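You operate a simulated robot arm through the tools that you are given. There is no shell and no other tool. Be economical: measure what you need, move in short steps, check, and stop when the job is done.

You are at the controls of a simulated two-armed robot. One attempt, no reset.

## Task
Open the right desk drawer, put the grey meter in the inside of the right desk drawer and shut the drawer again. Take the card on the green mat on the packing bench and put it away on the grey top of unit one. Take the red booklet and leave it on the red cover. Take the white tile and put it on top of the white paper pile on the top of the planning bench. Put the steel tray on the green top of unit four away on the top shelf of unit four. Switch the roller lever of unit three on. Put the tub labelled "hand paste" from the grey top of unit three on the green top of unit three and the tub labelled "green" on the grey top of unit two. Do these in any order. Set down upright: card, tub. The roller lever of unit three goes to its stop.

It is judged by the outcome, as a careful person would: the job done as asked, and still so three seconds after it is handed in. It fails if anything else is knocked over, pushed out of place, dropped, spilled or broken. A push-on lid holds only when it is set on centred and level and pressed home; a screw cap is set on level and turned clockwise until tight.

## Robot
Two 7-joint arms with fingered hands on one trunk, on a base that drives. Base frame: it is fixed to the floor where the robot stands at the start and does not move with it; the origin is under the middle of the robot, x ahead of it, y to its left, z up. Readings come in m, degrees, newtons and seconds.
The left shoulder is at the start at [0.04, 0.146, 1.154], the right one opposite. With the tool pointing down near the work surface each hand reaches from about 0.3 to 0.72 m from the robot's upright axis, wherever it stands, measured 20 degrees to its own side. Places, roughly: card [-0.25, 2.5, 1]; green top of unit three [-1, -3.8, 1]; grey meter [0.5, 0.5, 1]; grey top of unit one [-1.4, -7.3, 1]; grey top of unit two [-1.9, -5.8, 1]; inside of the right desk drawer [0.7, 0.1, 0.7]; paper pile [-4, 1.5, 0.75]; red booklet [-1.25, 2.5, 1]; red cover [-3.25, 1.75, 1]; right desk drawer [0.6, 0.1, 0.8]; roller lever of unit three [-1.3, -3.7, 1]; steel tray (27x20x4 cm) [-1.5, -2.2, 1]; top shelf of unit four (18x59 cm) [-3.18, -2.84, 0.78]; tub [-2.5, -4.25, 1]; white tile (12x12x2 cm) [-4.4, 1.5, 0.9]. Payload 4 kg a hand.
The tool frame of a hand sits at the grasp point between the pads (the TCP): z along the fingers, y along the line on which they close. The tips reach 0.026 m beyond it. Largest opening 0.148 m; the body of the gripper starts 0.073 m behind the TCP. The gripper is a hand of 3 fingers: y runs from the thumb to the fingers, the wrist lies at [0, 0, -0.224] in the tool frame, and closing takes about 1.5 s.
Orientation is that of the tool frame in the base frame, as a unit quaternion [w, x, y, z]. With the fingers straight down and closing along the base's y, the tool's x points along the base's -x, its y along +y and its z along -z.

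## Interface
- The arms move only by the tool step_arm. It takes "left_deltas", "right_deltas" or both (then of equal length, played together; a hand with none holds still); each is a list of rows, each a list of 6 numbers: the turn, a rotation vector about the tool's x, y, z in degrees, then the shift along the tool's x, y, z in m. In form: [[rx, ry, rz, x, y, z], ...]. A call has 1 to 12 rows; each row is the pose to reach, as a shift and turn from the pose commanded when the call began, along the tool's axes at that moment. "left_fingers" and "right_fingers" are, for a hand that has rows, the opening, from 0 (shut) to 1 (fully open), set as the call begins (left out, the last holds). Each row takes 0.2 s and may step no farther than 0.05 m and 8.6 degrees from the row before; otherwise, or with a gripper value out of range, the whole call is refused. Where a pose cannot be reached the arm comes as near as it can. A force on the tool above 40 N (or 10 N above the force at the start of the call, whichever is more), or a blocked arm, ends the call early, and 0.2 s more pass. The fingers move at their own pace (about 0.108 m/s each) and stop on an object; they squeeze with about 33 N. The grip force told is the motor's: it shows also when the fingers shut on nothing. Time passes only in rows, and 0.2 s behind the last, so rows that repeat a pose let the fingers close. The reply holds the time, the measured pose of the TCP, the force on the tool along the base axes, the opening and the grip force, in the units named above and with some noise, with the torque about the TCP (base axes, N m) and any sound that the robot's microphone picked up.
- Cameras (640 x 400 px; columns grow to the right, rows downward): "scene" is now at [0.0979, 0.0251, 1.3672]; the picture's right is [0.30, -0.95, 0.00], its down [-0.69, -0.22, -0.69] and it looks along [0.66, 0.21, -0.73] (base axes); focal length 214 px, centre (320, 200). "left" rides on the left gripper at [-0.068, -0.039, -0.09] in its tool frame; the picture's right is [0.50, -0.87, 0.00], its down [0.66, 0.38, -0.65] and it looks along [0.57, 0.33, 0.76] (tool axes); focal length 222 px, centre (320, 200). "right" rides on the right gripper at [0.068, -0.039, -0.09] in its tool frame; the picture's right is [0.50, 0.87, 0.00], its down [-0.66, 0.38, -0.65] and it looks along [-0.57, 0.33, 0.76] (tool axes); focal length 222 px, centre (320, 200). There is no depth. A picture from a camera that has moved, and an enlarged one, comes with that camera's place and axes in the base frame and with its lens.
- grab_frame(camera): a new picture of that camera. No time passes.
- raise_lower(by): slides the trunk up (or, below 0, down) by that many m; the arms and the scene camera ride with it, the base frame stays. It gives what a move gives, with no picture.
- drive_base(legs): drives the robot by 1 to 6 legs, each [ahead, left, turn to the left] in m, m and degrees, along the robot's own axes; the way and the turn of a leg run together, so that a leg with both is an arc; at most 1.5 m and 180 degrees a leg. The arms and the cameras ride along, it lands a little off, and it stops where it bumps. It gives what a move gives.
- move_fingers(finger1, finger2, thumb_bend, hand): sets how far each is bent, from 0 (flat) to 1 (curled in); at 0.3 the hand is open as for a grip, at 0.7 the pads meet at the TCP. One left out holds its place. A second passes; each finger stops where it meets its share of the squeeze, and holds until it gets a number again. A gripper value or a shape takes the hand back. It gives what a move gives, with no picture; readings hold the bend of each and the force on the fingers (four entries, about 0 where the hand has none), thumb and palm.
- preshape(shape, hand): the hand has 3 fingers and takes this shape, open, in about a second: jaw (thumb against the fingers, like two jaws); tri (thumb and two fingers); tip (a fingertip pinch); poke (one finger out to press); point (the index stretched); flat (the hand flat); cup (the hand cupped); fist (a fist). The gripper value then closes the fingers along that shape, each until it touches; the sizes above hold for jaw. It gives what a move gives, with no picture.
- head_to(pan, tilt): turns the head with the scene camera to pan (to the left, within 86 degrees either way) and tilt (down, from -29 to 69), counted from straight ahead of the robot. It gives what a move gives.
- zoom(camera, box): a new picture of the part [left, top, right, bottom] of that camera's present view, enlarged. No time passes.
- sign_off(): hands the job in; it is judged then, once.

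Work in short steps. Places have to be worked out from the pictures, the camera data and where the tool is seen: move nearer, look again, correct. Check each grasp and each placing, and mend what went wrong. You have 493 turns and 248 pictures in all, those below and enlarged ones among them. Open the grippers and draw the arms clear of the work before you hand the job in, unless the task says otherwise; then end with one line.

The tools are called as name(argument=value, ...) on one line, values as JSON. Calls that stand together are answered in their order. step_arm: Moves the arms, as the interface text tells. Its arguments: {"type":"object","properties":{"left_deltas":{"type":"array","items":{"type":"array","items":{"type":"number"}}},"left_fingers":{"type":"number"},"right_deltas":{"type":"array","items":{"type":"array","items":{"type":"number"}}},"right_fingers":{"type":"number"}},"required":[]} The other tools are called the same way: raise_lower (by) slides the trunk up or down; preshape (shape, hand) gives the hand a shape; move_fingers (finger1, finger2, thumb_bend, hand) moves the fingers one by one; drive_base (legs) drives the base; head_to (pan, tilt) turns the head that bears the scene camera; grab_frame (camera) takes a picture; zoom (camera, box) takes an enlarged picture of a part of a camera's view; sign_off () hands the job in.

At the start:

```text
time_s: 0.0
left_eef_pos: [0.4369, 0.4485, 1.1809]
left_tool_rot: [0.0, 0.0, 1.0, 0.0]
left_contact_force: [-0.8, 0.3, -0.2]
left_ft_torque: [-0.03, 0.01, 0.02]
left_width: 0.1478
left_finger_force: 0.1
left_shape: jaw
left_bend: [0.3, 0.3, 0.3]
left_finger forces: [0.1, 0.1, 0.1, 0.1, 0.0, 0.1]
right_eef_pos: [0.3822, -0.0167, 1.2142]
right_tool_rot: [0.0, 0.001, 1.0, 0.0]
right_contact_force: [0.9, -0.5, 0.5]
right_ft_torque: [-0.01, 0.01, -0.03]
right_width: 0.1478
right_finger_force: 0.1
right_shape: jaw
right_bend: [0.3, 0.3, 0.3]
right_finger forces: [0.0, 0.0, 0.0, 0.0, 0.0, 0.0]
trunk travel left (down, up): [-0.325, 0.181]
robot x, y, heading: [-0.0038, -0.0016, 0.1]
head pan, tilt: [17.4, 46.6]
```

scene: 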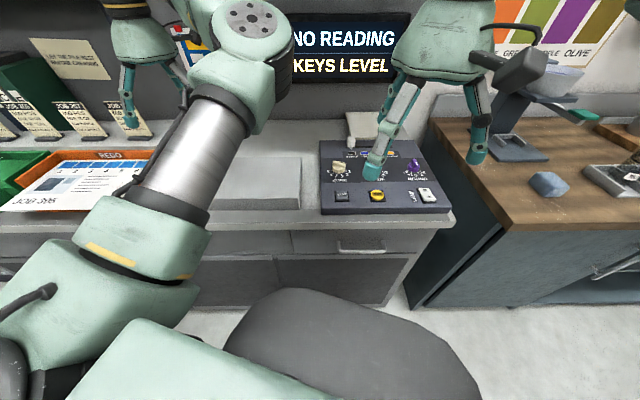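
right: 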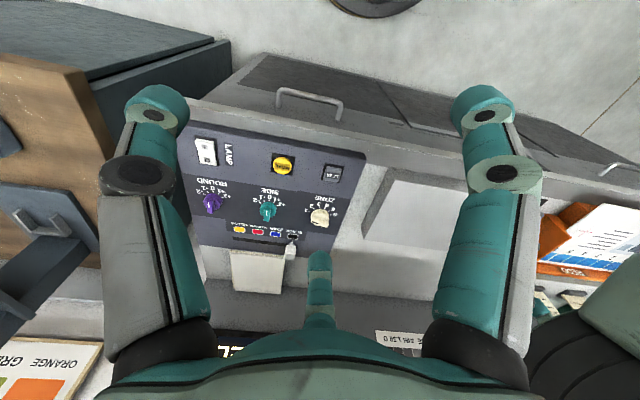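
left: 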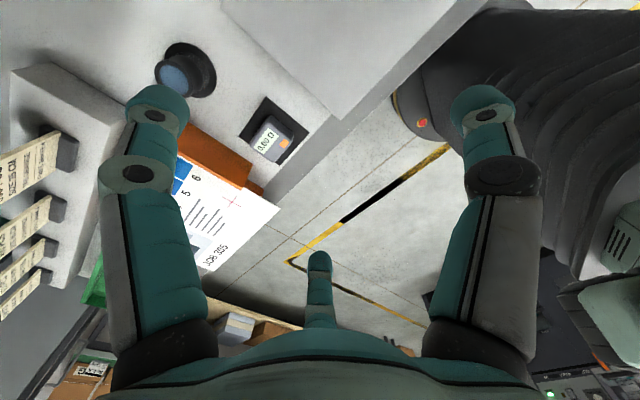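

The drawer handle shows in the scene view at about (360,245), and the meter is in the left view. I look around with the head first.

head_to(pan=50, tilt=45)

grab_frame(camera="scene")

head_to(pan=-15, tilt=50)

grab_frame(camera="scene")

```text
time_s: 1.0
left_eef_pos: [0.4372, 0.4474, 1.1804]
left_tool_rot: [0.0, 0.0, 1.0, 0.0]
left_contact_force: [-0.5, -1.2, -0.1]
left_ft_torque: [-0.01, -0.04, 0.03]
left_width: 0.1478
left_finger_force: 0.2
left_shape: jaw
left_bend: [0.3, 0.3, 0.3]
left_finger forces: [0.0, 0.1, 0.1, 0.0, 0.0, 0.0]
right_eef_pos: [0.3826, -0.0166, 1.2136]
right_tool_rot: [0.0, -0.001, 1.0, 0.0]
right_contact_force: [0.3, 0.2, 0.2]
right_ft_torque: [0.02, 0.02, -0.02]
right_width: 0.148
right_finger_force: 0.1
right_shape: jaw
right_bend: [0.3, 0.3, 0.3]
right_finger forces: [0.0, 0.0, 0.0, 0.0, 0.0, 0.1]
trunk travel left (down, up): [-0.325, 0.181]
robot x, y, heading: [-0.0037, 0.0011, 0.1]
head pan, tilt: [50.0, 45.0]
```

```text
244 pictures are left
camera scene: at [0.0739, 0.0634, 1.3695], right [0.77, -0.64, 0.0], down [-0.46, -0.54, -0.71], along [0.45, 0.54, -0.71], focal length 214 px, centre (320, 200)
```

scene: 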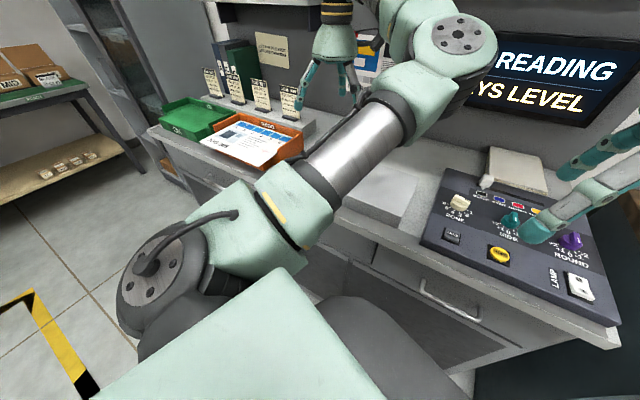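

```text
time_s: 2.3
left_eef_pos: [0.4372, 0.4464, 1.1811]
left_tool_rot: [0.0, 0.0, 1.0, 0.001]
left_contact_force: [0.5, 0.8, -0.5]
left_ft_torque: [0.01, -0.03, 0.0]
left_width: 0.148
left_finger_force: 0.1
left_shape: jaw
left_bend: [0.3, 0.3, 0.3]
left_finger forces: [0.0, 0.1, 0.0, 0.1, 0.0, 0.1]
right_eef_pos: [0.382, -0.017, 1.2145]
right_tool_rot: [0.001, 0.0, 1.0, 0.0]
right_contact_force: [-0.6, -0.6, 0.4]
right_ft_torque: [0.01, -0.03, 0.0]
right_width: 0.148
right_finger_force: 0.1
right_shape: jaw
right_bend: [0.3, 0.3, 0.3]
right_finger forces: [0.1, 0.0, 0.0, 0.0, 0.0, 0.1]
trunk travel left (down, up): [-0.325, 0.181]
robot x, y, heading: [0.0008, 0.0007, 0.0]
head pan, tilt: [-15.0, 50.0]
```

```text
243 pictures are left
camera scene: at [0.096, -0.0187, 1.3626], right [-0.26, -0.97, 0.0], down [-0.74, 0.2, -0.64], along [0.62, -0.17, -0.77], focal length 214 px, centre (320, 200)
```

scene: 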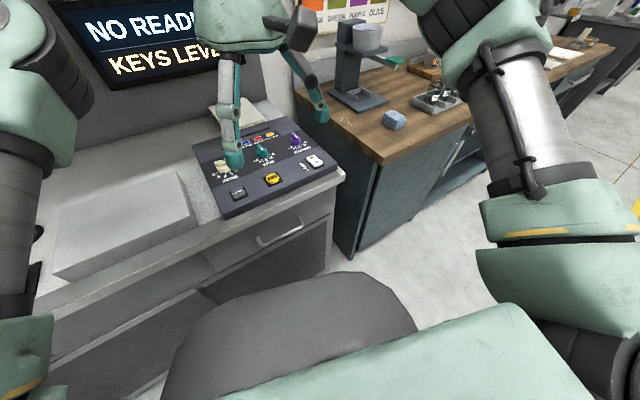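

I zoom on the meter in the left view.

zoom(camera="left", box=[140, 20, 380, 170])

zoom(camera="scene", box=[180, 180, 380, 305])

```text
2.67 times, centred on (260, 95) of left
camera zoom: at [0.5056, 0.4081, 1.2704], right [-0.5, -0.87, 0.0], down [-0.66, 0.38, 0.65], along [-0.57, 0.33, -0.76], focal length 592 px, centre (480, 480)
```

zoom: 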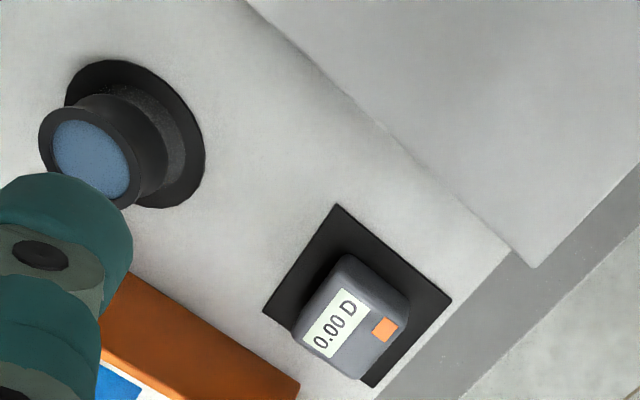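

```text
3.20 times, centred on (280, 242) of scene
camera zoom: at [0.096, -0.0187, 1.3626], right [-0.26, -0.97, 0.0], down [-0.74, 0.2, -0.64], along [0.62, -0.17, -0.77], focal length 686 px, centre (448, 64)
```

zoom: 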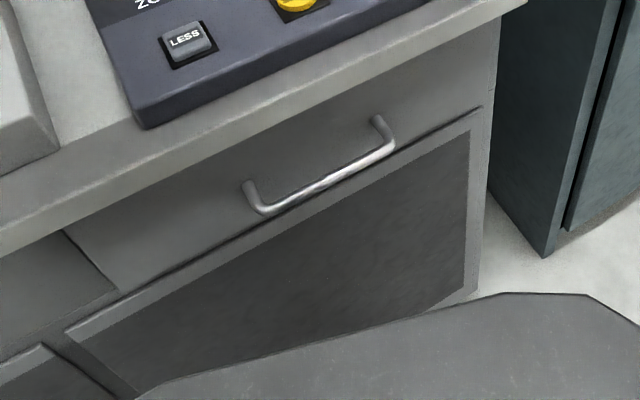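

The desk seems yawed about 18° to the base frame, so I turn the robot to face it and step back slightly.

drive_base(legs=[[-0.08, 0, 0], [0, 0, 18]])

head_to(pan=0, tilt=50)

grab_frame(camera="scene")

grab_frame(camera="left")

grab_frame(camera="right")

```text
time_s: 4.4
left_eef_pos: [0.1966, 0.5602, 1.1806]
left_tool_rot: [0.0, -0.157, 0.988, 0.001]
left_contact_force: [-0.2, 0.1, -1.0]
left_ft_torque: [-0.02, 0.05, 0.02]
left_width: 0.148
left_finger_force: 0.1
left_shape: jaw
left_bend: [0.3, 0.3, 0.3]
left_finger forces: [0.0, 0.0, 0.0, 0.0, 0.1, 0.0]
right_eef_pos: [0.2893, 0.1017, 1.2146]
right_tool_rot: [-0.001, -0.157, 0.988, 0.0]
right_contact_force: [-0.2, -0.7, 0.5]
right_ft_torque: [-0.03, 0.01, -0.02]
right_width: 0.1479
right_finger_force: 0.1
right_shape: jaw
right_bend: [0.3, 0.3, 0.3]
right_finger forces: [0.0, 0.1, 0.1, 0.0, 0.1, 0.1]
trunk travel left (down, up): [-0.325, 0.181]
robot x, y, heading: [-0.0787, 0.0004, 18.2]
head pan, tilt: [-15.0, 50.0]
```

```text
time_s: 5.2
left_eef_pos: [0.1965, 0.5606, 1.1808]
left_tool_rot: [-0.001, -0.157, 0.988, 0.0]
left_contact_force: [0.9, 0.6, 0.3]
left_ft_torque: [-0.01, 0.01, 0.0]
left_width: 0.1478
left_finger_force: 0.0
left_shape: jaw
left_bend: [0.3, 0.3, 0.3]
left_finger forces: [0.0, 0.0, 0.0, 0.1, 0.0, 0.1]
right_eef_pos: [0.2878, 0.1032, 1.2144]
right_tool_rot: [0.0, -0.157, 0.988, 0.0]
right_contact_force: [-0.2, -1.0, 0.5]
right_ft_torque: [-0.03, -0.02, -0.01]
right_width: 0.1479
right_finger_force: 0.1
right_shape: jaw
right_bend: [0.3, 0.3, 0.3]
right_finger forces: [0.1, 0.1, 0.0, 0.0, 0.0, 0.0]
trunk travel left (down, up): [-0.325, 0.181]
robot x, y, heading: [-0.0788, -0.0001, 18.2]
head pan, tilt: [0.0, 50.0]
```

```text
240 pictures are left
camera scene: at [0.0135, 0.0315, 1.3626], right [0.31, -0.95, 0.0], down [-0.73, -0.24, -0.64], along [0.61, 0.2, -0.77], focal length 214 px, centre (320, 200)
```

scene: 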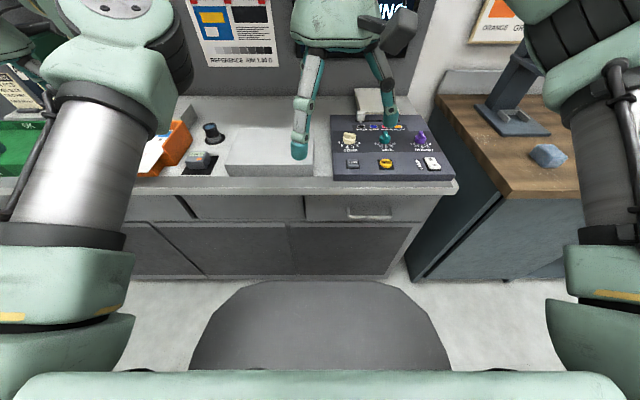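

```text
239 pictures are left
camera left: at [0.2734, 0.5449, 1.2704], right [-0.21, -0.98, 0.0], down [-0.74, 0.16, 0.65], along [-0.64, 0.14, -0.76], focal length 222 px, centre (320, 200)
```

left: 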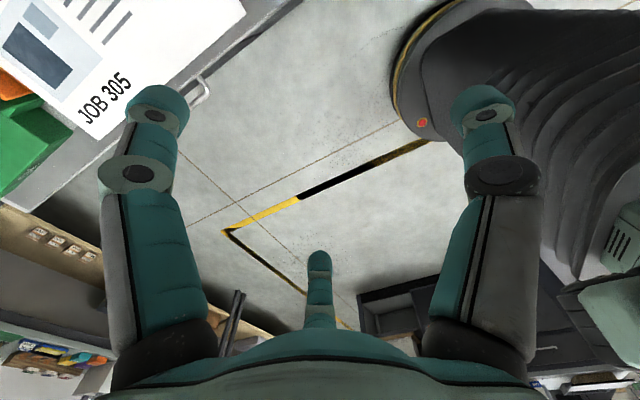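

```text
238 pictures are left
camera right: at [0.2364, 0.0446, 1.3044], right [-0.74, 0.67, 0.0], down [0.51, 0.56, 0.65], along [0.44, 0.49, -0.76], focal length 222 px, centre (320, 200)
```

right: 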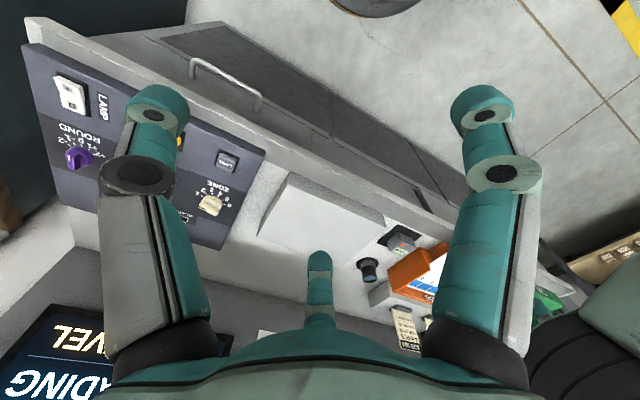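

The meter is at about (0.41, 0.545). I drive 0.1 m left and bring the left hand above it.

drive_base(legs=[[0, 0.1, 0]])

step_arm(left_deltas=[[0, 0, 0, -0.03, -0.03, 0], [0, 0, 0, -0.06, -0.06, 0], [0, 0, 0, -0.09, -0.09, 0], [0, 0, 0, -0.12, -0.12, 0], [0, 0, 0, -0.145, -0.15, 0], [0, 0, 0, -0.17, -0.18, 0]], left_fingers=0.6)

grab_frame(camera="left")

grab_frame(camera="scene")

```text
time_s: 6.3
left_eef_pos: [0.1649, 0.654, 1.181]
left_tool_rot: [0.001, -0.157, 0.988, 0.001]
left_contact_force: [-0.5, -0.8, 0.4]
left_ft_torque: [-0.01, 0.01, 0.04]
left_width: 0.1479
left_finger_force: 0.1
left_shape: jaw
left_bend: [0.3, 0.3, 0.3]
left_finger forces: [0.0, 0.1, 0.0, 0.1, 0.0, 0.0]
right_eef_pos: [0.2578, 0.1957, 1.2146]
right_tool_rot: [0.0, -0.157, 0.988, 0.0]
right_contact_force: [0.6, -1.2, 0.4]
right_ft_torque: [-0.02, 0.01, -0.04]
right_width: 0.148
right_finger_force: 0.1
right_shape: jaw
right_bend: [0.3, 0.3, 0.3]
right_finger forces: [0.0, 0.1, 0.1, 0.1, 0.0, 0.1]
trunk travel left (down, up): [-0.325, 0.181]
robot x, y, heading: [-0.1114, 0.0962, 18.1]
head pan, tilt: [0.0, 50.0]
```

```text
time_s: 7.7
left_eef_pos: [0.3834, 0.5362, 1.1817]
left_tool_rot: [0.0, -0.157, 0.988, 0.002]
left_contact_force: [-0.4, -0.2, -1.4]
left_ft_torque: [0.03, -0.03, -0.02]
left_width: 0.0894
left_finger_force: 0.2
left_shape: jaw
left_bend: [0.32, 0.32, 0.7]
left_finger forces: [0.0, 0.1, 0.0, 0.0, 0.0, 0.1]
right_eef_pos: [0.2573, 0.1975, 1.2145]
right_tool_rot: [0.0, -0.158, 0.987, 0.0]
right_contact_force: [0.6, 0.2, 0.6]
right_ft_torque: [0.02, 0.01, 0.01]
right_width: 0.1478
right_finger_force: 0.0
right_shape: jaw
right_bend: [0.3, 0.3, 0.3]
right_finger forces: [0.0, 0.0, 0.1, 0.1, 0.0, 0.0]
trunk travel left (down, up): [-0.325, 0.181]
robot x, y, heading: [-0.1124, 0.0957, 18.1]
head pan, tilt: [0.0, 50.0]
```

```text
237 pictures are left
camera left: at [0.4616, 0.5209, 1.2712], right [-0.21, -0.98, 0.0], down [-0.74, 0.15, 0.65], along [-0.64, 0.14, -0.76], focal length 222 px, centre (320, 200)
```

left: 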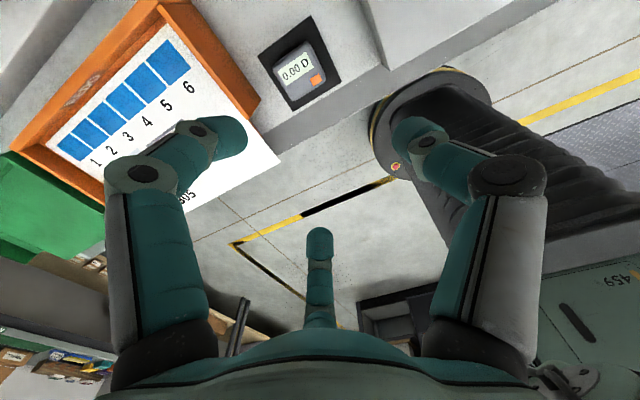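

```text
236 pictures are left
camera scene: at [-0.0167, 0.1256, 1.3625], right [0.31, -0.95, 0.0], down [-0.73, -0.24, -0.64], along [0.61, 0.2, -0.77], focal length 214 px, centre (320, 200)
```

scene: 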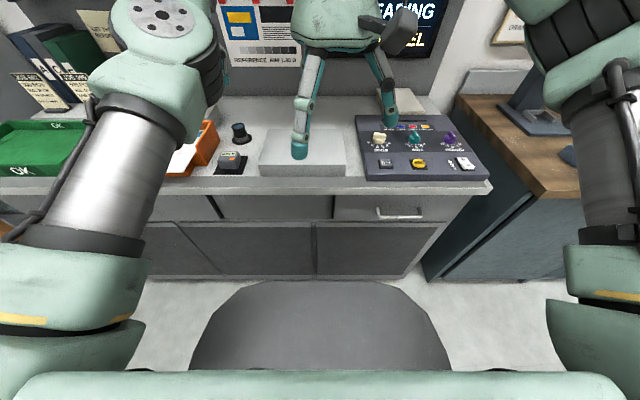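

The meter is about 3 cm ahead and 2 cm left of the hand. I correct and go down to z≈1.06 to look again.

step_arm(left_deltas=[[0, 0, 0, -0.015, 0.011, 0.02], [0, 0, 0, -0.03, 0.022, 0.05], [0, 0, 0, -0.03, 0.022, 0.09], [0, 0, 0, -0.03, 0.022, 0.12]])

grab_frame(camera="left")

zoom(camera="scene", box=[140, 80, 300, 180])

```text
time_s: 8.7
left_eef_pos: [0.4047, 0.5691, 1.0602]
left_tool_rot: [0.0, -0.157, 0.988, 0.0]
left_contact_force: [0.4, 0.2, 0.4]
left_ft_torque: [-0.01, 0.02, -0.02]
left_width: 0.0891
left_finger_force: 0.1
left_shape: jaw
left_bend: [0.32, 0.32, 0.7]
left_finger forces: [0.0, 0.1, 0.2, 0.0, 0.0, 0.0]
right_eef_pos: [0.258, 0.197, 1.2146]
right_tool_rot: [-0.001, -0.157, 0.988, 0.0]
right_contact_force: [0.2, -0.1, 0.0]
right_ft_torque: [-0.02, 0.01, 0.01]
right_width: 0.1479
right_finger_force: 0.1
right_shape: jaw
right_bend: [0.3, 0.3, 0.3]
right_finger forces: [0.0, 0.0, 0.0, 0.0, 0.0, 0.0]
trunk travel left (down, up): [-0.325, 0.181]
robot x, y, heading: [-0.1117, 0.0952, 18.1]
head pan, tilt: [0.0, 50.0]
```

```text
235 pictures are left
camera left: at [0.4827, 0.5523, 1.1495], right [-0.21, -0.98, 0.0], down [-0.74, 0.16, 0.65], along [-0.64, 0.14, -0.76], focal length 222 px, centre (320, 200)
```

left: 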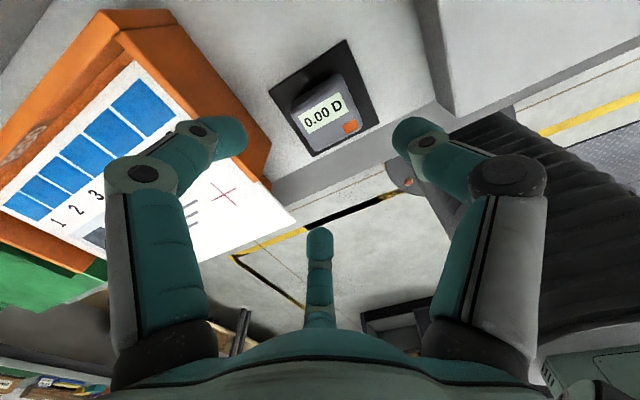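

```text
4.00 times, centred on (220, 130) of scene
camera zoom: at [-0.0167, 0.1264, 1.3625], right [0.31, -0.95, 0.0], down [-0.73, -0.24, -0.64], along [0.61, 0.2, -0.77], focal length 858 px, centre (720, 480)
```

zoom: 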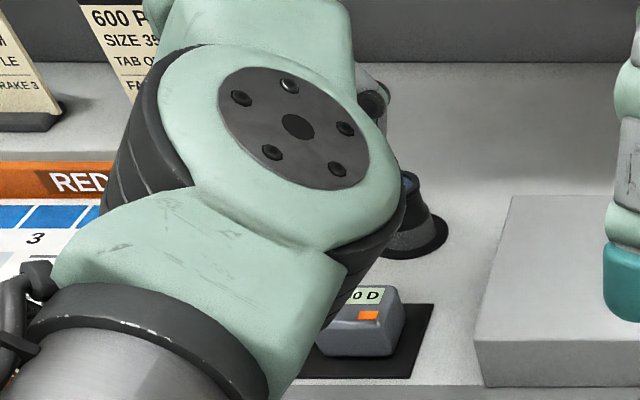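

The meter centre is about 8 mm to the right of the hand. I adjust and descend over it.

step_arm(left_deltas=[[0, 0, 0, -0.002, -0.008, 0.03], [0, 0, 0, -0.002, -0.008, 0.07], [0, 0, 0, -0.002, -0.008, 0.1]], left_fingers=0.63)

grab_frame(camera="left")

```text
time_s: 9.5
left_eef_pos: [0.4102, 0.5595, 0.9595]
left_tool_rot: [0.0, -0.157, 0.988, 0.0]
left_contact_force: [-1.0, 0.4, 0.1]
left_ft_torque: [0.02, -0.02, 0.0]
left_width: 0.0926
left_finger_force: 0.0
left_shape: jaw
left_bend: [0.31, 0.31, 0.7]
left_finger forces: [0.1, 0.0, 0.0, 0.0, 0.0, 0.0]
right_eef_pos: [0.2576, 0.197, 1.2145]
right_tool_rot: [-0.001, -0.157, 0.988, 0.0]
right_contact_force: [0.3, -0.7, -0.1]
right_ft_torque: [-0.01, -0.01, -0.01]
right_width: 0.1479
right_finger_force: 0.1
right_shape: jaw
right_bend: [0.3, 0.3, 0.3]
right_finger forces: [0.1, 0.0, 0.0, 0.0, 0.1, 0.0]
trunk travel left (down, up): [-0.325, 0.181]
robot x, y, heading: [-0.1127, 0.0956, 18.0]
head pan, tilt: [0.0, 50.0]
```

```text
233 pictures are left
camera left: at [0.4876, 0.5435, 1.0497], right [-0.21, -0.98, 0.0], down [-0.74, 0.16, 0.65], along [-0.64, 0.14, -0.76], focal length 222 px, centre (320, 200)
```

left: 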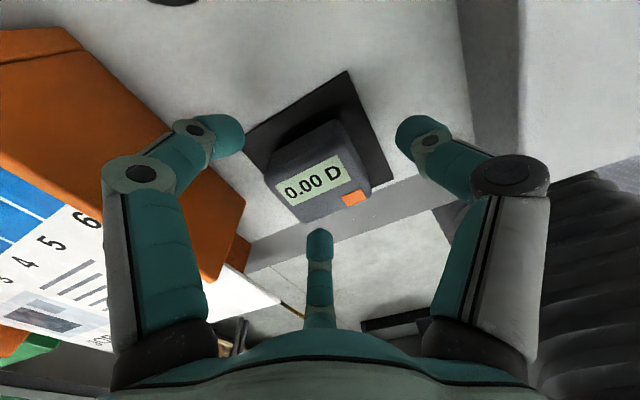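

Meter centred between the pads. Descend 3 cm and close.

step_arm(left_deltas=[[0, 0, 0, 0, 0, 0.015], [0, 0, 0, 0, 0, 0.03]])

step_arm(left_deltas=[[0, 0, 0, 0, 0, 0], [0, 0, 0, 0, 0, 0], [0, 0, 0, 0, 0, 0], [0, 0, 0, 0, 0, 0], [0, 0, 0, 0, 0, 0], [0, 0, 0, 0, 0, 0]], left_fingers=0)

grab_frame(camera="left")

```text
time_s: 10.1
left_eef_pos: [0.4047, 0.5578, 0.9381]
left_tool_rot: [0.0, -0.158, 0.987, 0.001]
left_contact_force: [-0.2, -1.0, 0.2]
left_ft_torque: [-0.02, -0.01, 0.0]
left_width: 0.0926
left_finger_force: 0.0
left_shape: jaw
left_bend: [0.31, 0.31, 0.7]
left_finger forces: [0.1, 0.0, 0.0, 0.0, 0.0, 0.0]
left hand out of reach, approached as far as the arm can: row 1, 2
right_eef_pos: [0.2579, 0.1966, 1.215]
right_tool_rot: [0.0, -0.157, 0.988, -0.001]
right_contact_force: [-1.2, 0.6, -0.3]
right_ft_torque: [-0.02, 0.0, 0.0]
right_width: 0.1481
right_finger_force: 0.1
right_shape: jaw
right_bend: [0.3, 0.3, 0.3]
right_finger forces: [0.1, 0.0, 0.0, 0.0, 0.1, 0.1]
trunk travel left (down, up): [-0.325, 0.181]
robot x, y, heading: [-0.112, 0.0909, 18.2]
head pan, tilt: [0.0, 50.0]
```

```text
time_s: 11.5
left_eef_pos: [0.4051, 0.558, 0.9373]
left_tool_rot: [0.0, -0.157, 0.988, 0.001]
left_contact_force: [-0.9, 0.4, -0.3]
left_ft_torque: [0.0, 0.01, 0.03]
left_width: 0.0474
left_finger_force: 32.8
left_shape: jaw
left_bend: [0.77, 0.77, 0.7]
left_finger forces: [26.4, 26.2, 0.0, 0.0, 29.3, 0.1]
right_eef_pos: [0.2575, 0.1976, 1.2144]
right_tool_rot: [0.001, -0.157, 0.988, 0.0]
right_contact_force: [0.8, 0.2, -0.4]
right_ft_torque: [0.0, 0.01, -0.03]
right_width: 0.1478
right_finger_force: 0.2
right_shape: jaw
right_bend: [0.3, 0.3, 0.3]
right_finger forces: [0.0, 0.0, 0.0, 0.0, 0.1, 0.1]
trunk travel left (down, up): [-0.325, 0.181]
robot x, y, heading: [-0.1117, 0.0935, 18.1]
head pan, tilt: [0.0, 50.0]
```

```text
232 pictures are left
camera left: at [0.4821, 0.5419, 1.0273], right [-0.21, -0.98, 0.0], down [-0.74, 0.16, 0.65], along [-0.64, 0.14, -0.76], focal length 222 px, centre (320, 200)
```

left: 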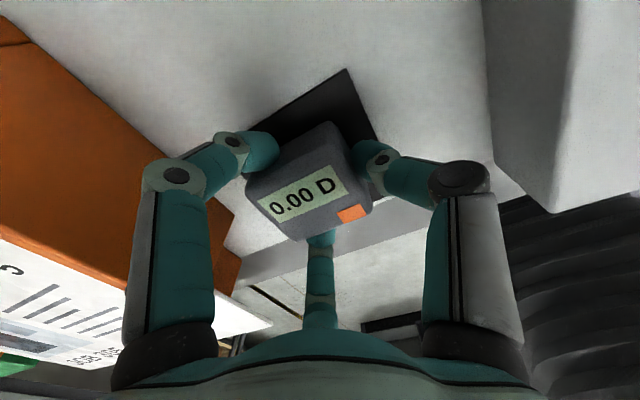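

Gripped (width 4.7 cm, 33 N). Lift it up and draw back toward the robot.

step_arm(left_deltas=[[0, 0, 0, 0, 0, -0.04], [0, 0, 0, 0, 0, -0.08], [0, 0, 0, 0, 0, -0.12], [0, 0, 0, 0.04, 0, -0.15], [0, 0, 0, 0.08, 0, -0.18], [0, 0, 0, 0.12, 0.02, -0.2], [0, 0, 0, 0.15, 0.04, -0.22]])

grab_frame(camera="left")

zoom(camera="scene", box=[300, 160, 500, 285])

```text
time_s: 13.1
left_eef_pos: [0.2449, 0.5481, 1.1575]
left_tool_rot: [0.001, -0.157, 0.988, 0.0]
left_contact_force: [-0.9, 0.0, -1.3]
left_ft_torque: [0.0, -0.02, 0.0]
left_width: 0.0469
left_finger_force: 33.2
left_shape: jaw
left_bend: [0.77, 0.77, 0.7]
left_finger forces: [26.5, 25.9, 0.0, 0.1, 29.1, 0.0]
left hand out of reach, approached as far as the arm can: row 6
right_eef_pos: [0.2564, 0.1977, 1.2157]
right_tool_rot: [-0.001, -0.157, 0.988, -0.001]
right_contact_force: [-1.2, 1.5, -0.8]
right_ft_torque: [0.0, -0.01, 0.01]
right_width: 0.1478
right_finger_force: 0.1
right_shape: jaw
right_bend: [0.3, 0.3, 0.3]
right_finger forces: [0.0, 0.0, 0.0, 0.0, 0.1, 0.0]
trunk travel left (down, up): [-0.325, 0.181]
robot x, y, heading: [-0.1114, 0.0958, 18.1]
head pan, tilt: [0.0, 50.0]
```

```text
231 pictures are left
camera left: at [0.3221, 0.5315, 1.2461], right [-0.21, -0.98, 0.0], down [-0.74, 0.16, 0.65], along [-0.64, 0.14, -0.76], focal length 222 px, centre (320, 200)
```

left: 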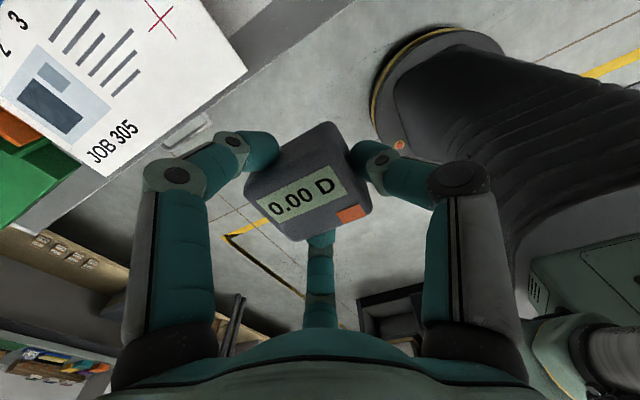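

```text
3.20 times, centred on (400, 222) of scene
camera zoom: at [-0.0182, 0.1255, 1.3626], right [0.31, -0.95, 0.0], down [-0.73, -0.24, -0.64], along [0.61, 0.2, -0.77], focal length 686 px, centre (64, 128)
```

zoom: 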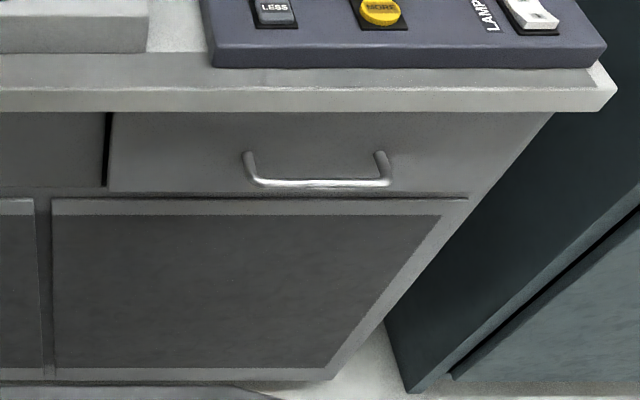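

The meter is in hand. The handle bar triangulates to about (0.452, 0.004, 0.785), just in front of the counter edge. I'll grip it with the right hand pitched 45° forward and the fingers closing in the vertical plane. First I move right and turn 90° about the tool z.

step_arm(right_deltas=[[0, 0, 8.2, 0, -0.024, 0], [0, 0, 16.4, 0, -0.048, 0], [0, 0, 24.6, 0, -0.072, 0], [0, 0, 32.8, 0, -0.096, 0], [0, 0, 41, 0, -0.12, 0], [0, 0, 49.2, 0, -0.144, 0.0], [0, 0, 57.4, 0, -0.168, 0.0], [0, 0, 65.6, 0, -0.192, 0.0], [0, 0, 73.8, 0, -0.216, 0.0], [0, 0, 82, 0, -0.24, 0.0], [0, 0, 90, 0, -0.24, 0.0]])

step_arm(right_deltas=[[-8, 0, 0, 0, 0, 0.03], [-16, 0, 0, 0, 0, 0.06], [-24, 0, 0, 0, 0, 0.09], [-32, 0, 0, 0, 0, 0.12], [-40, 0, 0, 0, 0, 0.15], [-45, 0, 0, 0, 0, 0.18]])

grab_frame(camera="right")

grab_frame(camera="scene")

```text
time_s: 15.5
left_eef_pos: [0.2468, 0.5483, 1.1561]
left_tool_rot: [0.0, -0.157, 0.988, 0.0]
left_contact_force: [-0.7, 0.6, -1.0]
left_ft_torque: [0.0, 0.01, 0.02]
left_width: 0.0468
left_finger_force: 33.6
left_shape: jaw
left_bend: [0.77, 0.77, 0.7]
left_finger forces: [26.4, 26.0, 0.0, 0.0, 29.2, 0.0]
right_eef_pos: [0.3358, -0.0319, 1.2162]
right_tool_rot: [0.0, 0.587, 0.809, 0.0]
right_contact_force: [0.1, 0.0, -0.3]
right_ft_torque: [0.01, 0.01, -0.01]
right_width: 0.1478
right_finger_force: 0.0
right_shape: jaw
right_bend: [0.3, 0.3, 0.3]
right_finger forces: [0.1, 0.0, 0.0, 0.0, 0.1, 0.0]
right hand out of reach, approached as far as the arm can: row 11
trunk travel left (down, up): [-0.325, 0.181]
robot x, y, heading: [-0.1086, 0.0928, 18.2]
head pan, tilt: [0.0, 50.0]
```

```text
time_s: 16.9
left_eef_pos: [0.247, 0.5474, 1.1559]
left_tool_rot: [0.0, -0.158, 0.987, 0.0]
left_contact_force: [-0.5, 0.2, -0.5]
left_ft_torque: [-0.03, -0.01, 0.01]
left_width: 0.0469
left_finger_force: 32.7
left_shape: jaw
left_bend: [0.77, 0.77, 0.7]
left_finger forces: [26.5, 26.0, 0.0, 0.1, 28.9, 0.0]
right_eef_pos: [0.3918, -0.1202, 1.0783]
right_tool_rot: [0.221, 0.531, 0.752, 0.321]
right_contact_force: [0.8, 0.1, -6.0]
right_ft_torque: [0.15, -0.39, 0.03]
right_width: 0.148
right_finger_force: 0.1
right_shape: jaw
right_bend: [0.3, 0.3, 0.3]
right_finger forces: [0.1, 0.0, 0.0, 0.0, 0.0, 0.1]
right hand out of reach, approached as far as the arm can: row 1, 2, 3, 4, 5, 6
trunk travel left (down, up): [-0.325, 0.181]
robot x, y, heading: [-0.1134, 0.094, 18.4]
head pan, tilt: [0.0, 50.0]
```

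```text
229 pictures are left
camera right: at [0.2834, -0.0885, 1.1138], right [0.4, 0.67, 0.63], down [0.03, -0.69, 0.72], along [0.92, -0.27, -0.3], focal length 222 px, centre (320, 200)
```

right: 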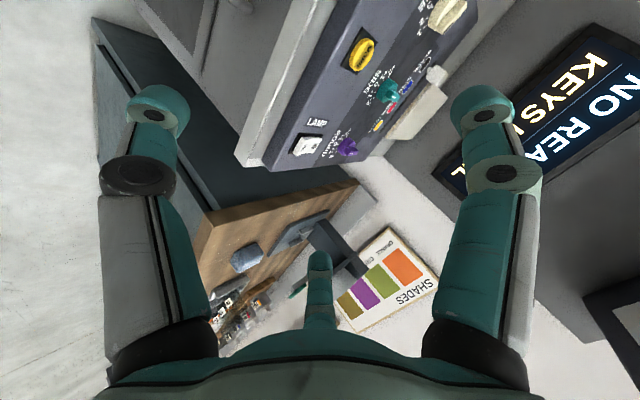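

```text
228 pictures are left
camera scene: at [-0.0159, 0.1251, 1.3624], right [0.31, -0.95, 0.0], down [-0.73, -0.24, -0.64], along [0.61, 0.2, -0.77], focal length 214 px, centre (320, 200)
```

scene: 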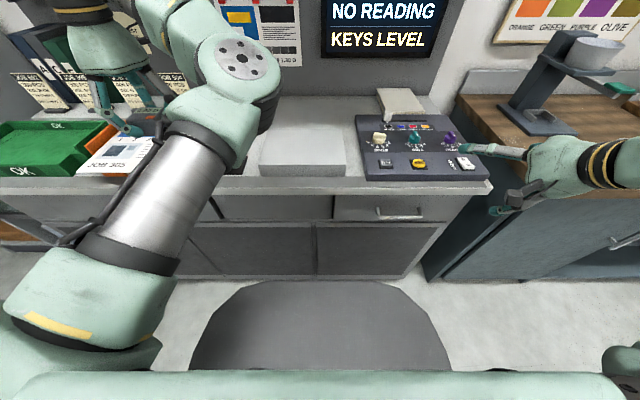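

Orientation obtained (pointing forward-down 45°), though the hand is too far right. I move to the pre-grasp, 8 cm short of the handle along the tool axis, with the fingers partly closed.

step_arm(right_deltas=[[0, 0, 0, 0.045, 0, 0], [0, 0, 0, 0.09, 0, 0.0], [0, 0, 0, 0.098, -0.03, 0.04], [0, 0, 0, 0.098, -0.06, 0.08], [0, 0, 0, 0.098, -0.09, 0.12], [0, 0, 0, 0.098, -0.115, 0.16], [0, 0, 0, 0.098, -0.1407, 0.1945]], right_fingers=0.45)

grab_frame(camera="right")

grab_frame(camera="scene")

```text
refused: row 3 steps farther than a row can; nothing moved
```

```text
227 pictures are left
camera right: at [0.2834, -0.0885, 1.1138], right [0.4, 0.67, 0.63], down [0.03, -0.69, 0.72], along [0.92, -0.27, -0.3], focal length 222 px, centre (320, 200)
```

right: 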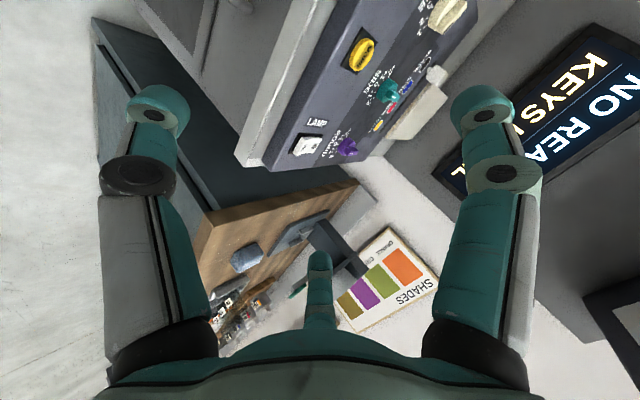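

```text
226 pictures are left
camera scene: at [-0.0159, 0.1251, 1.3624], right [0.31, -0.95, 0.0], down [-0.73, -0.24, -0.64], along [0.61, 0.2, -0.77], focal length 214 px, centre (320, 200)
```

scene: 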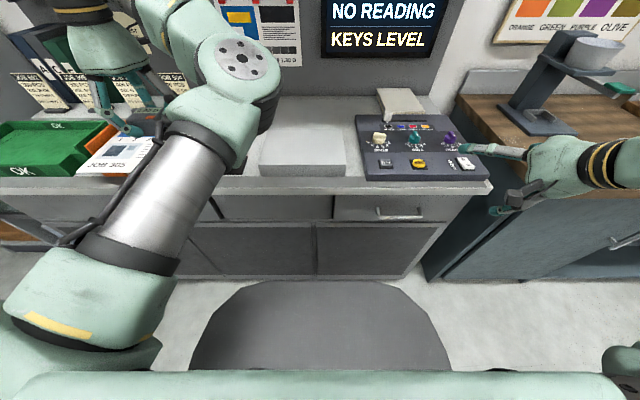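

Row 3 was a hair too long, so I retry with finer rows.

step_arm(right_deltas=[[0, 0, 0, 0.045, 0, 0], [0, 0, 0, 0.09, 0, 0.0], [0, 0, 0, 0.098, -0.025, 0.035], [0, 0, 0, 0.098, -0.05, 0.07], [0, 0, 0, 0.098, -0.075, 0.105], [0, 0, 0, 0.098, -0.1, 0.14], [0, 0, 0, 0.098, -0.125, 0.175], [0, 0, 0, 0.098, -0.1407, 0.1945]], right_fingers=0.45)

grab_frame(camera="right")

grab_frame(camera="scene")

```text
time_s: 18.7
left_eef_pos: [0.2468, 0.5488, 1.156]
left_tool_rot: [-0.001, -0.157, 0.988, 0.001]
left_contact_force: [0.8, -0.3, -2.3]
left_ft_torque: [0.01, 0.06, -0.02]
left_width: 0.047
left_finger_force: 33.5
left_shape: jaw
left_bend: [0.77, 0.77, 0.7]
left_finger forces: [26.6, 26.0, 0.0, 0.0, 29.1, 0.1]
right_eef_pos: [0.4175, -0.1426, 0.8379]
right_tool_rot: [0.197, 0.528, 0.757, 0.331]
right_contact_force: [1.0, -0.4, -0.5]
right_ft_torque: [0.02, 0.02, 0.01]
right_width: 0.0667
right_finger_force: 0.1
right_shape: jaw
right_bend: [0.39, 0.39, 0.7]
right_finger forces: [0.1, 0.0, 0.1, 0.1, 0.1, 0.0]
right hand out of reach, approached as far as the arm can: row 1, 2, 3, 4, 5, 6, 7, 8
trunk travel left (down, up): [-0.325, 0.181]
robot x, y, heading: [-0.1092, 0.0953, 18.2]
head pan, tilt: [0.0, 50.0]
```

```text
225 pictures are left
camera right: at [0.3095, -0.1147, 0.8766], right [0.4, 0.66, 0.64], down [0.07, -0.72, 0.69], along [0.92, -0.23, -0.33], focal length 222 px, centre (320, 200)
```

right: 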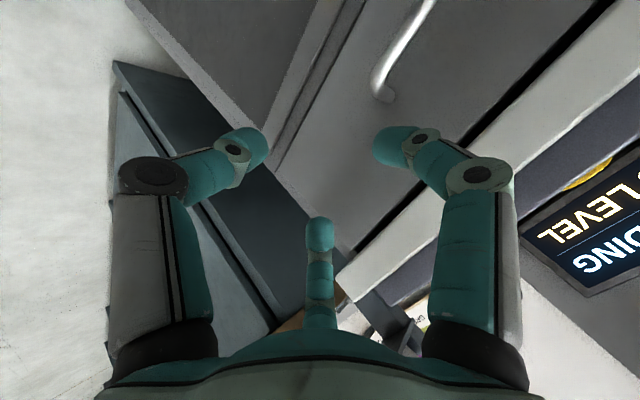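

```text
224 pictures are left
camera scene: at [-0.0157, 0.1259, 1.3623], right [0.31, -0.95, 0.0], down [-0.73, -0.24, -0.64], along [0.61, 0.2, -0.77], focal length 214 px, centre (320, 200)
```

scene: 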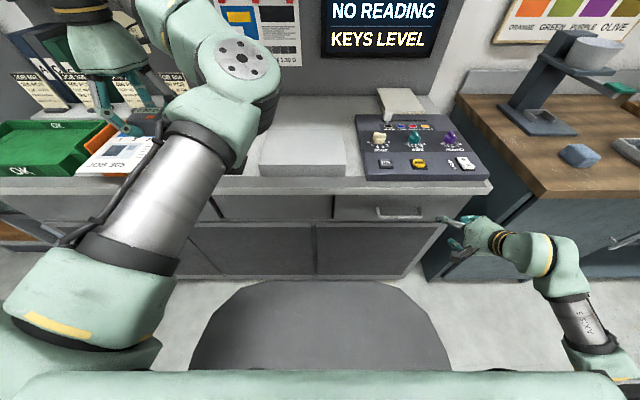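

The arm can't get farther inward in this pose, so I shift the base left by 0.128 m instead.

drive_base(legs=[[0, 0.128, 0]])

grab_frame(camera="right")

zoom(camera="scene", box=[340, 160, 540, 285])

```text
time_s: 20.0
left_eef_pos: [0.2081, 0.6675, 1.1556]
left_tool_rot: [0.0, -0.157, 0.988, 0.001]
left_contact_force: [0.1, -0.2, -1.6]
left_ft_torque: [-0.03, 0.01, -0.01]
left_width: 0.0467
left_finger_force: 33.2
left_shape: jaw
left_bend: [0.77, 0.77, 0.7]
left_finger forces: [26.6, 26.0, 0.0, 0.0, 29.0, 0.1]
right_eef_pos: [0.3796, -0.0226, 0.8382]
right_tool_rot: [0.197, 0.527, 0.757, 0.332]
right_contact_force: [0.1, -0.2, -0.1]
right_ft_torque: [0.03, 0.05, 0.03]
right_width: 0.0664
right_finger_force: 0.0
right_shape: jaw
right_bend: [0.39, 0.39, 0.7]
right_finger forces: [0.1, 0.1, 0.0, 0.1, 0.0, 0.0]
trunk travel left (down, up): [-0.325, 0.181]
robot x, y, heading: [-0.1508, 0.2129, 18.2]
head pan, tilt: [0.0, 50.0]
```

```text
223 pictures are left
camera right: at [0.2703, 0.0044, 0.8769], right [0.4, 0.66, 0.64], down [0.07, -0.72, 0.69], along [0.92, -0.23, -0.33], focal length 222 px, centre (320, 200)
```

right: 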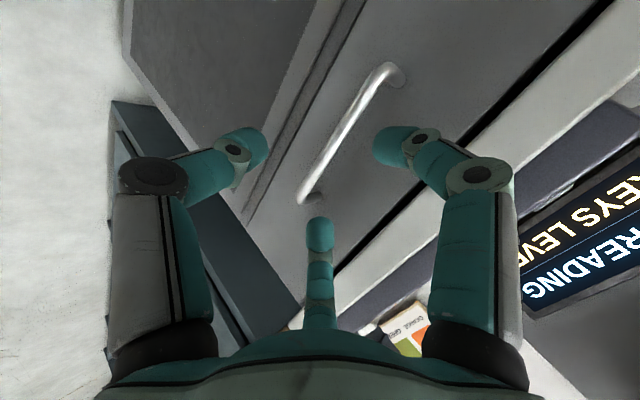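

```text
3.20 times, centred on (440, 222) of scene
camera zoom: at [-0.0559, 0.2442, 1.3625], right [0.31, -0.95, 0.0], down [-0.73, -0.24, -0.64], along [0.61, 0.2, -0.77], focal length 686 px, centre (-64, 128)
```

zoom: 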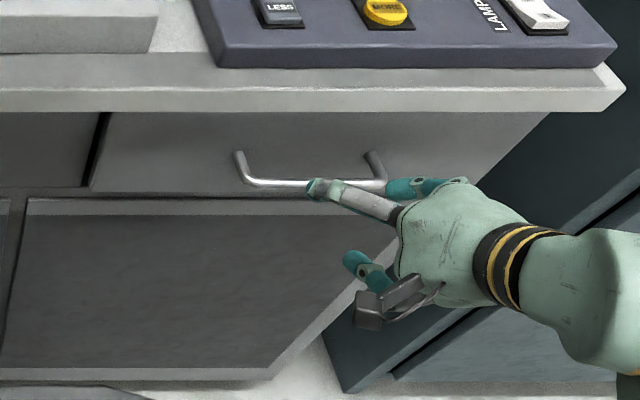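

The bar lies between the fingers; from the tool it is about +1.6 cm along y and 9 cm along z. I advance onto it.

step_arm(right_deltas=[[0, 0, 0, 0, 0.016, 0.02], [0, 0, 0, 0, 0.016, 0.045], [0, 0, 0, 0, 0.016, 0.07], [0, 0, 0, 0, 0.016, 0.088]])

grab_frame(camera="right")

```text
time_s: 21.0
left_eef_pos: [0.2066, 0.6679, 1.1559]
left_tool_rot: [0.0, -0.157, 0.988, 0.001]
left_contact_force: [-0.7, 0.6, -1.0]
left_ft_torque: [0.01, -0.01, 0.01]
left_width: 0.0469
left_finger_force: 33.0
left_shape: jaw
left_bend: [0.77, 0.77, 0.7]
left_finger forces: [26.6, 25.9, 0.0, 0.1, 29.1, 0.1]
right_eef_pos: [0.4498, 0.0039, 0.7882]
right_tool_rot: [0.194, 0.527, 0.758, 0.333]
right_contact_force: [0.1, 0.0, -0.2]
right_ft_torque: [0.03, 0.01, 0.01]
right_width: 0.0667
right_finger_force: 0.0
right_shape: jaw
right_bend: [0.39, 0.39, 0.7]
right_finger forces: [0.1, 0.0, 0.0, 0.0, 0.1, 0.0]
trunk travel left (down, up): [-0.325, 0.181]
robot x, y, heading: [-0.1478, 0.2104, 18.2]
head pan, tilt: [0.0, 50.0]
```

```text
221 pictures are left
camera right: at [0.3392, 0.0295, 0.8269], right [0.39, 0.66, 0.64], down [0.07, -0.72, 0.69], along [0.92, -0.22, -0.33], focal length 222 px, centre (320, 200)
```

right: 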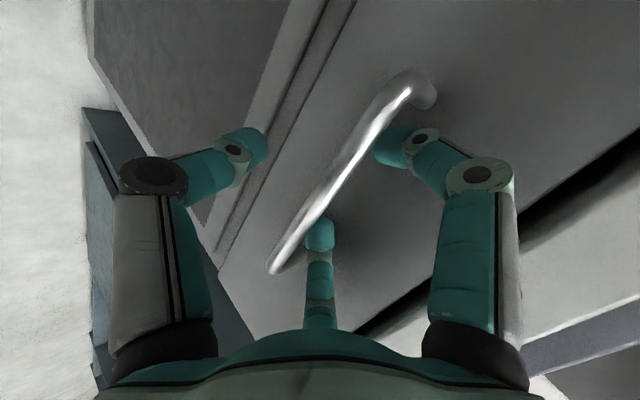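

The bar sits between the pads. Close.

step_arm(right_deltas=[[0, 0, 0, 0, 0, 0], [0, 0, 0, 0, 0, 0], [0, 0, 0, 0, 0, 0], [0, 0, 0, 0, 0, 0], [0, 0, 0, 0, 0, 0], [0, 0, 0, 0, 0, 0]], right_fingers=0)

grab_frame(camera="right")

```text
time_s: 22.4
left_eef_pos: [0.2076, 0.6686, 1.1551]
left_tool_rot: [-0.001, -0.157, 0.988, 0.001]
left_contact_force: [-0.1, -0.2, -0.9]
left_ft_torque: [0.0, 0.01, 0.02]
left_width: 0.0469
left_finger_force: 32.8
left_shape: jaw
left_bend: [0.77, 0.77, 0.7]
left_finger forces: [26.5, 26.0, 0.0, 0.1, 29.1, 0.0]
right_eef_pos: [0.4467, 0.0033, 0.7867]
right_tool_rot: [0.194, 0.526, 0.759, 0.332]
right_contact_force: [1.7, 3.6, -5.4]
right_ft_torque: [0.03, 0.01, -0.04]
right_width: 0.0002
right_finger_force: 33.0
right_shape: jaw
right_bend: [0.74, 0.72, 0.67]
right_finger forces: [0.0, 0.7, 0.0, 0.1, 0.0, 0.0]
trunk travel left (down, up): [-0.325, 0.181]
robot x, y, heading: [-0.1562, 0.2122, 18.3]
head pan, tilt: [0.0, 50.0]
```

```text
220 pictures are left
camera right: at [0.339, 0.0301, 0.8266], right [0.39, 0.66, 0.64], down [0.08, -0.72, 0.69], along [0.92, -0.22, -0.33], focal length 222 px, centre (320, 200)
```

right: 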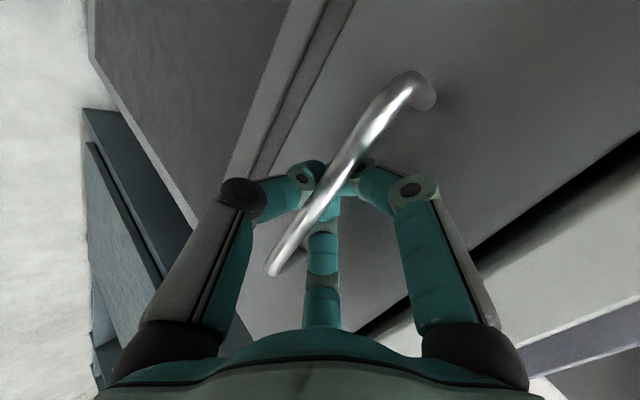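

The fingers have closed around behind the bar, so it is trapped in the hand. I pull the drawer by driving back.

drive_base(legs=[[-0.1, 0, 0]])

grab_frame(camera="scene")

```text
time_s: 23.6
left_eef_pos: [0.1137, 0.6366, 1.1556]
left_tool_rot: [-0.001, -0.156, 0.988, 0.0]
left_contact_force: [0.1, 0.3, -0.7]
left_ft_torque: [-0.03, -0.06, 0.04]
left_width: 0.0468
left_finger_force: 32.8
left_shape: jaw
left_bend: [0.77, 0.77, 0.7]
left_finger forces: [26.5, 26.0, 0.1, 0.0, 28.9, 0.1]
right_eef_pos: [0.3532, -0.0279, 0.7877]
right_tool_rot: [0.194, 0.526, 0.758, 0.332]
right_contact_force: [-0.1, 6.3, -9.5]
right_ft_torque: [0.03, 0.07, -0.02]
right_width: 0.0
right_finger_force: 33.0
right_shape: jaw
right_bend: [0.74, 0.72, 0.67]
right_finger forces: [0.1, 0.4, 0.0, 0.0, 0.0, 0.0]
trunk travel left (down, up): [-0.325, 0.181]
robot x, y, heading: [-0.2467, 0.1824, 18.1]
head pan, tilt: [0.0, 50.0]
```

```text
219 pictures are left
camera scene: at [-0.1503, 0.2146, 1.3624], right [0.31, -0.95, 0.0], down [-0.73, -0.24, -0.64], along [0.61, 0.2, -0.77], focal length 214 px, centre (320, 200)
```

scene: 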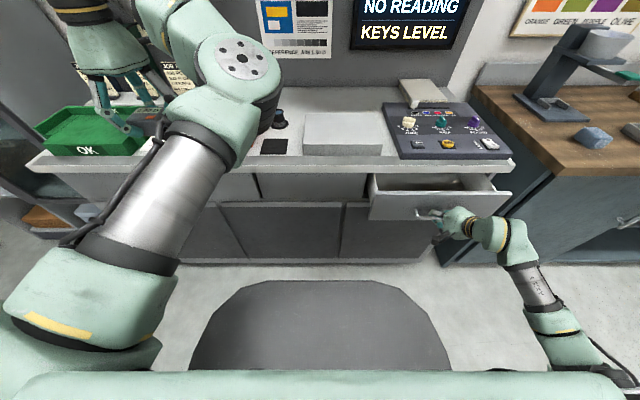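

The drawer slides open. Continue.

drive_base(legs=[[-0.12, 0, 0]])

grab_frame(camera="scene")

grab_frame(camera="right")

```text
time_s: 24.8
left_eef_pos: [-0.0008, 0.5998, 1.1548]
left_tool_rot: [-0.001, -0.157, 0.988, 0.0]
left_contact_force: [-0.4, 0.2, -1.3]
left_ft_torque: [0.01, 0.0, 0.01]
left_width: 0.047
left_finger_force: 33.2
left_shape: jaw
left_bend: [0.77, 0.77, 0.7]
left_finger forces: [26.5, 26.1, 0.0, 0.1, 29.0, 0.0]
right_eef_pos: [0.2394, -0.0648, 0.7884]
right_tool_rot: [0.194, 0.526, 0.759, 0.333]
right_contact_force: [0.5, 3.3, -8.7]
right_ft_torque: [-0.01, 0.02, -0.04]
right_width: 0.0
right_finger_force: 32.7
right_shape: jaw
right_bend: [0.74, 0.72, 0.67]
right_finger forces: [0.0, 0.4, 0.1, 0.0, 0.0, 0.1]
trunk travel left (down, up): [-0.325, 0.181]
robot x, y, heading: [-0.3583, 0.1479, 18.0]
head pan, tilt: [0.0, 50.0]
```

```text
218 pictures are left
camera scene: at [-0.2641, 0.1772, 1.3624], right [0.31, -0.95, 0.0], down [-0.73, -0.24, -0.64], along [0.61, 0.2, -0.77], focal length 214 px, centre (320, 200)
```

scene: 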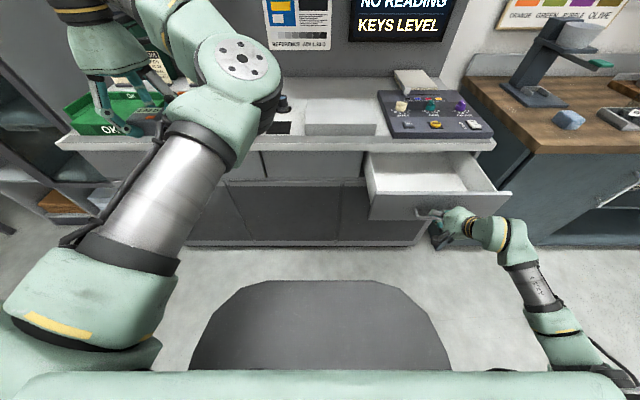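

```text
217 pictures are left
camera right: at [0.1304, -0.0383, 0.8268], right [0.39, 0.66, 0.64], down [0.08, -0.72, 0.69], along [0.92, -0.22, -0.33], focal length 222 px, centre (320, 200)
```

right: 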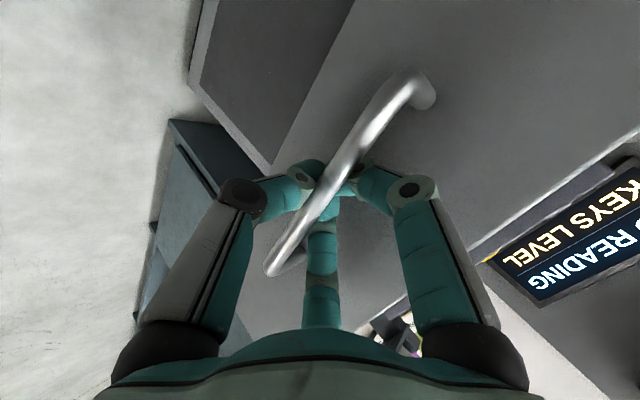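

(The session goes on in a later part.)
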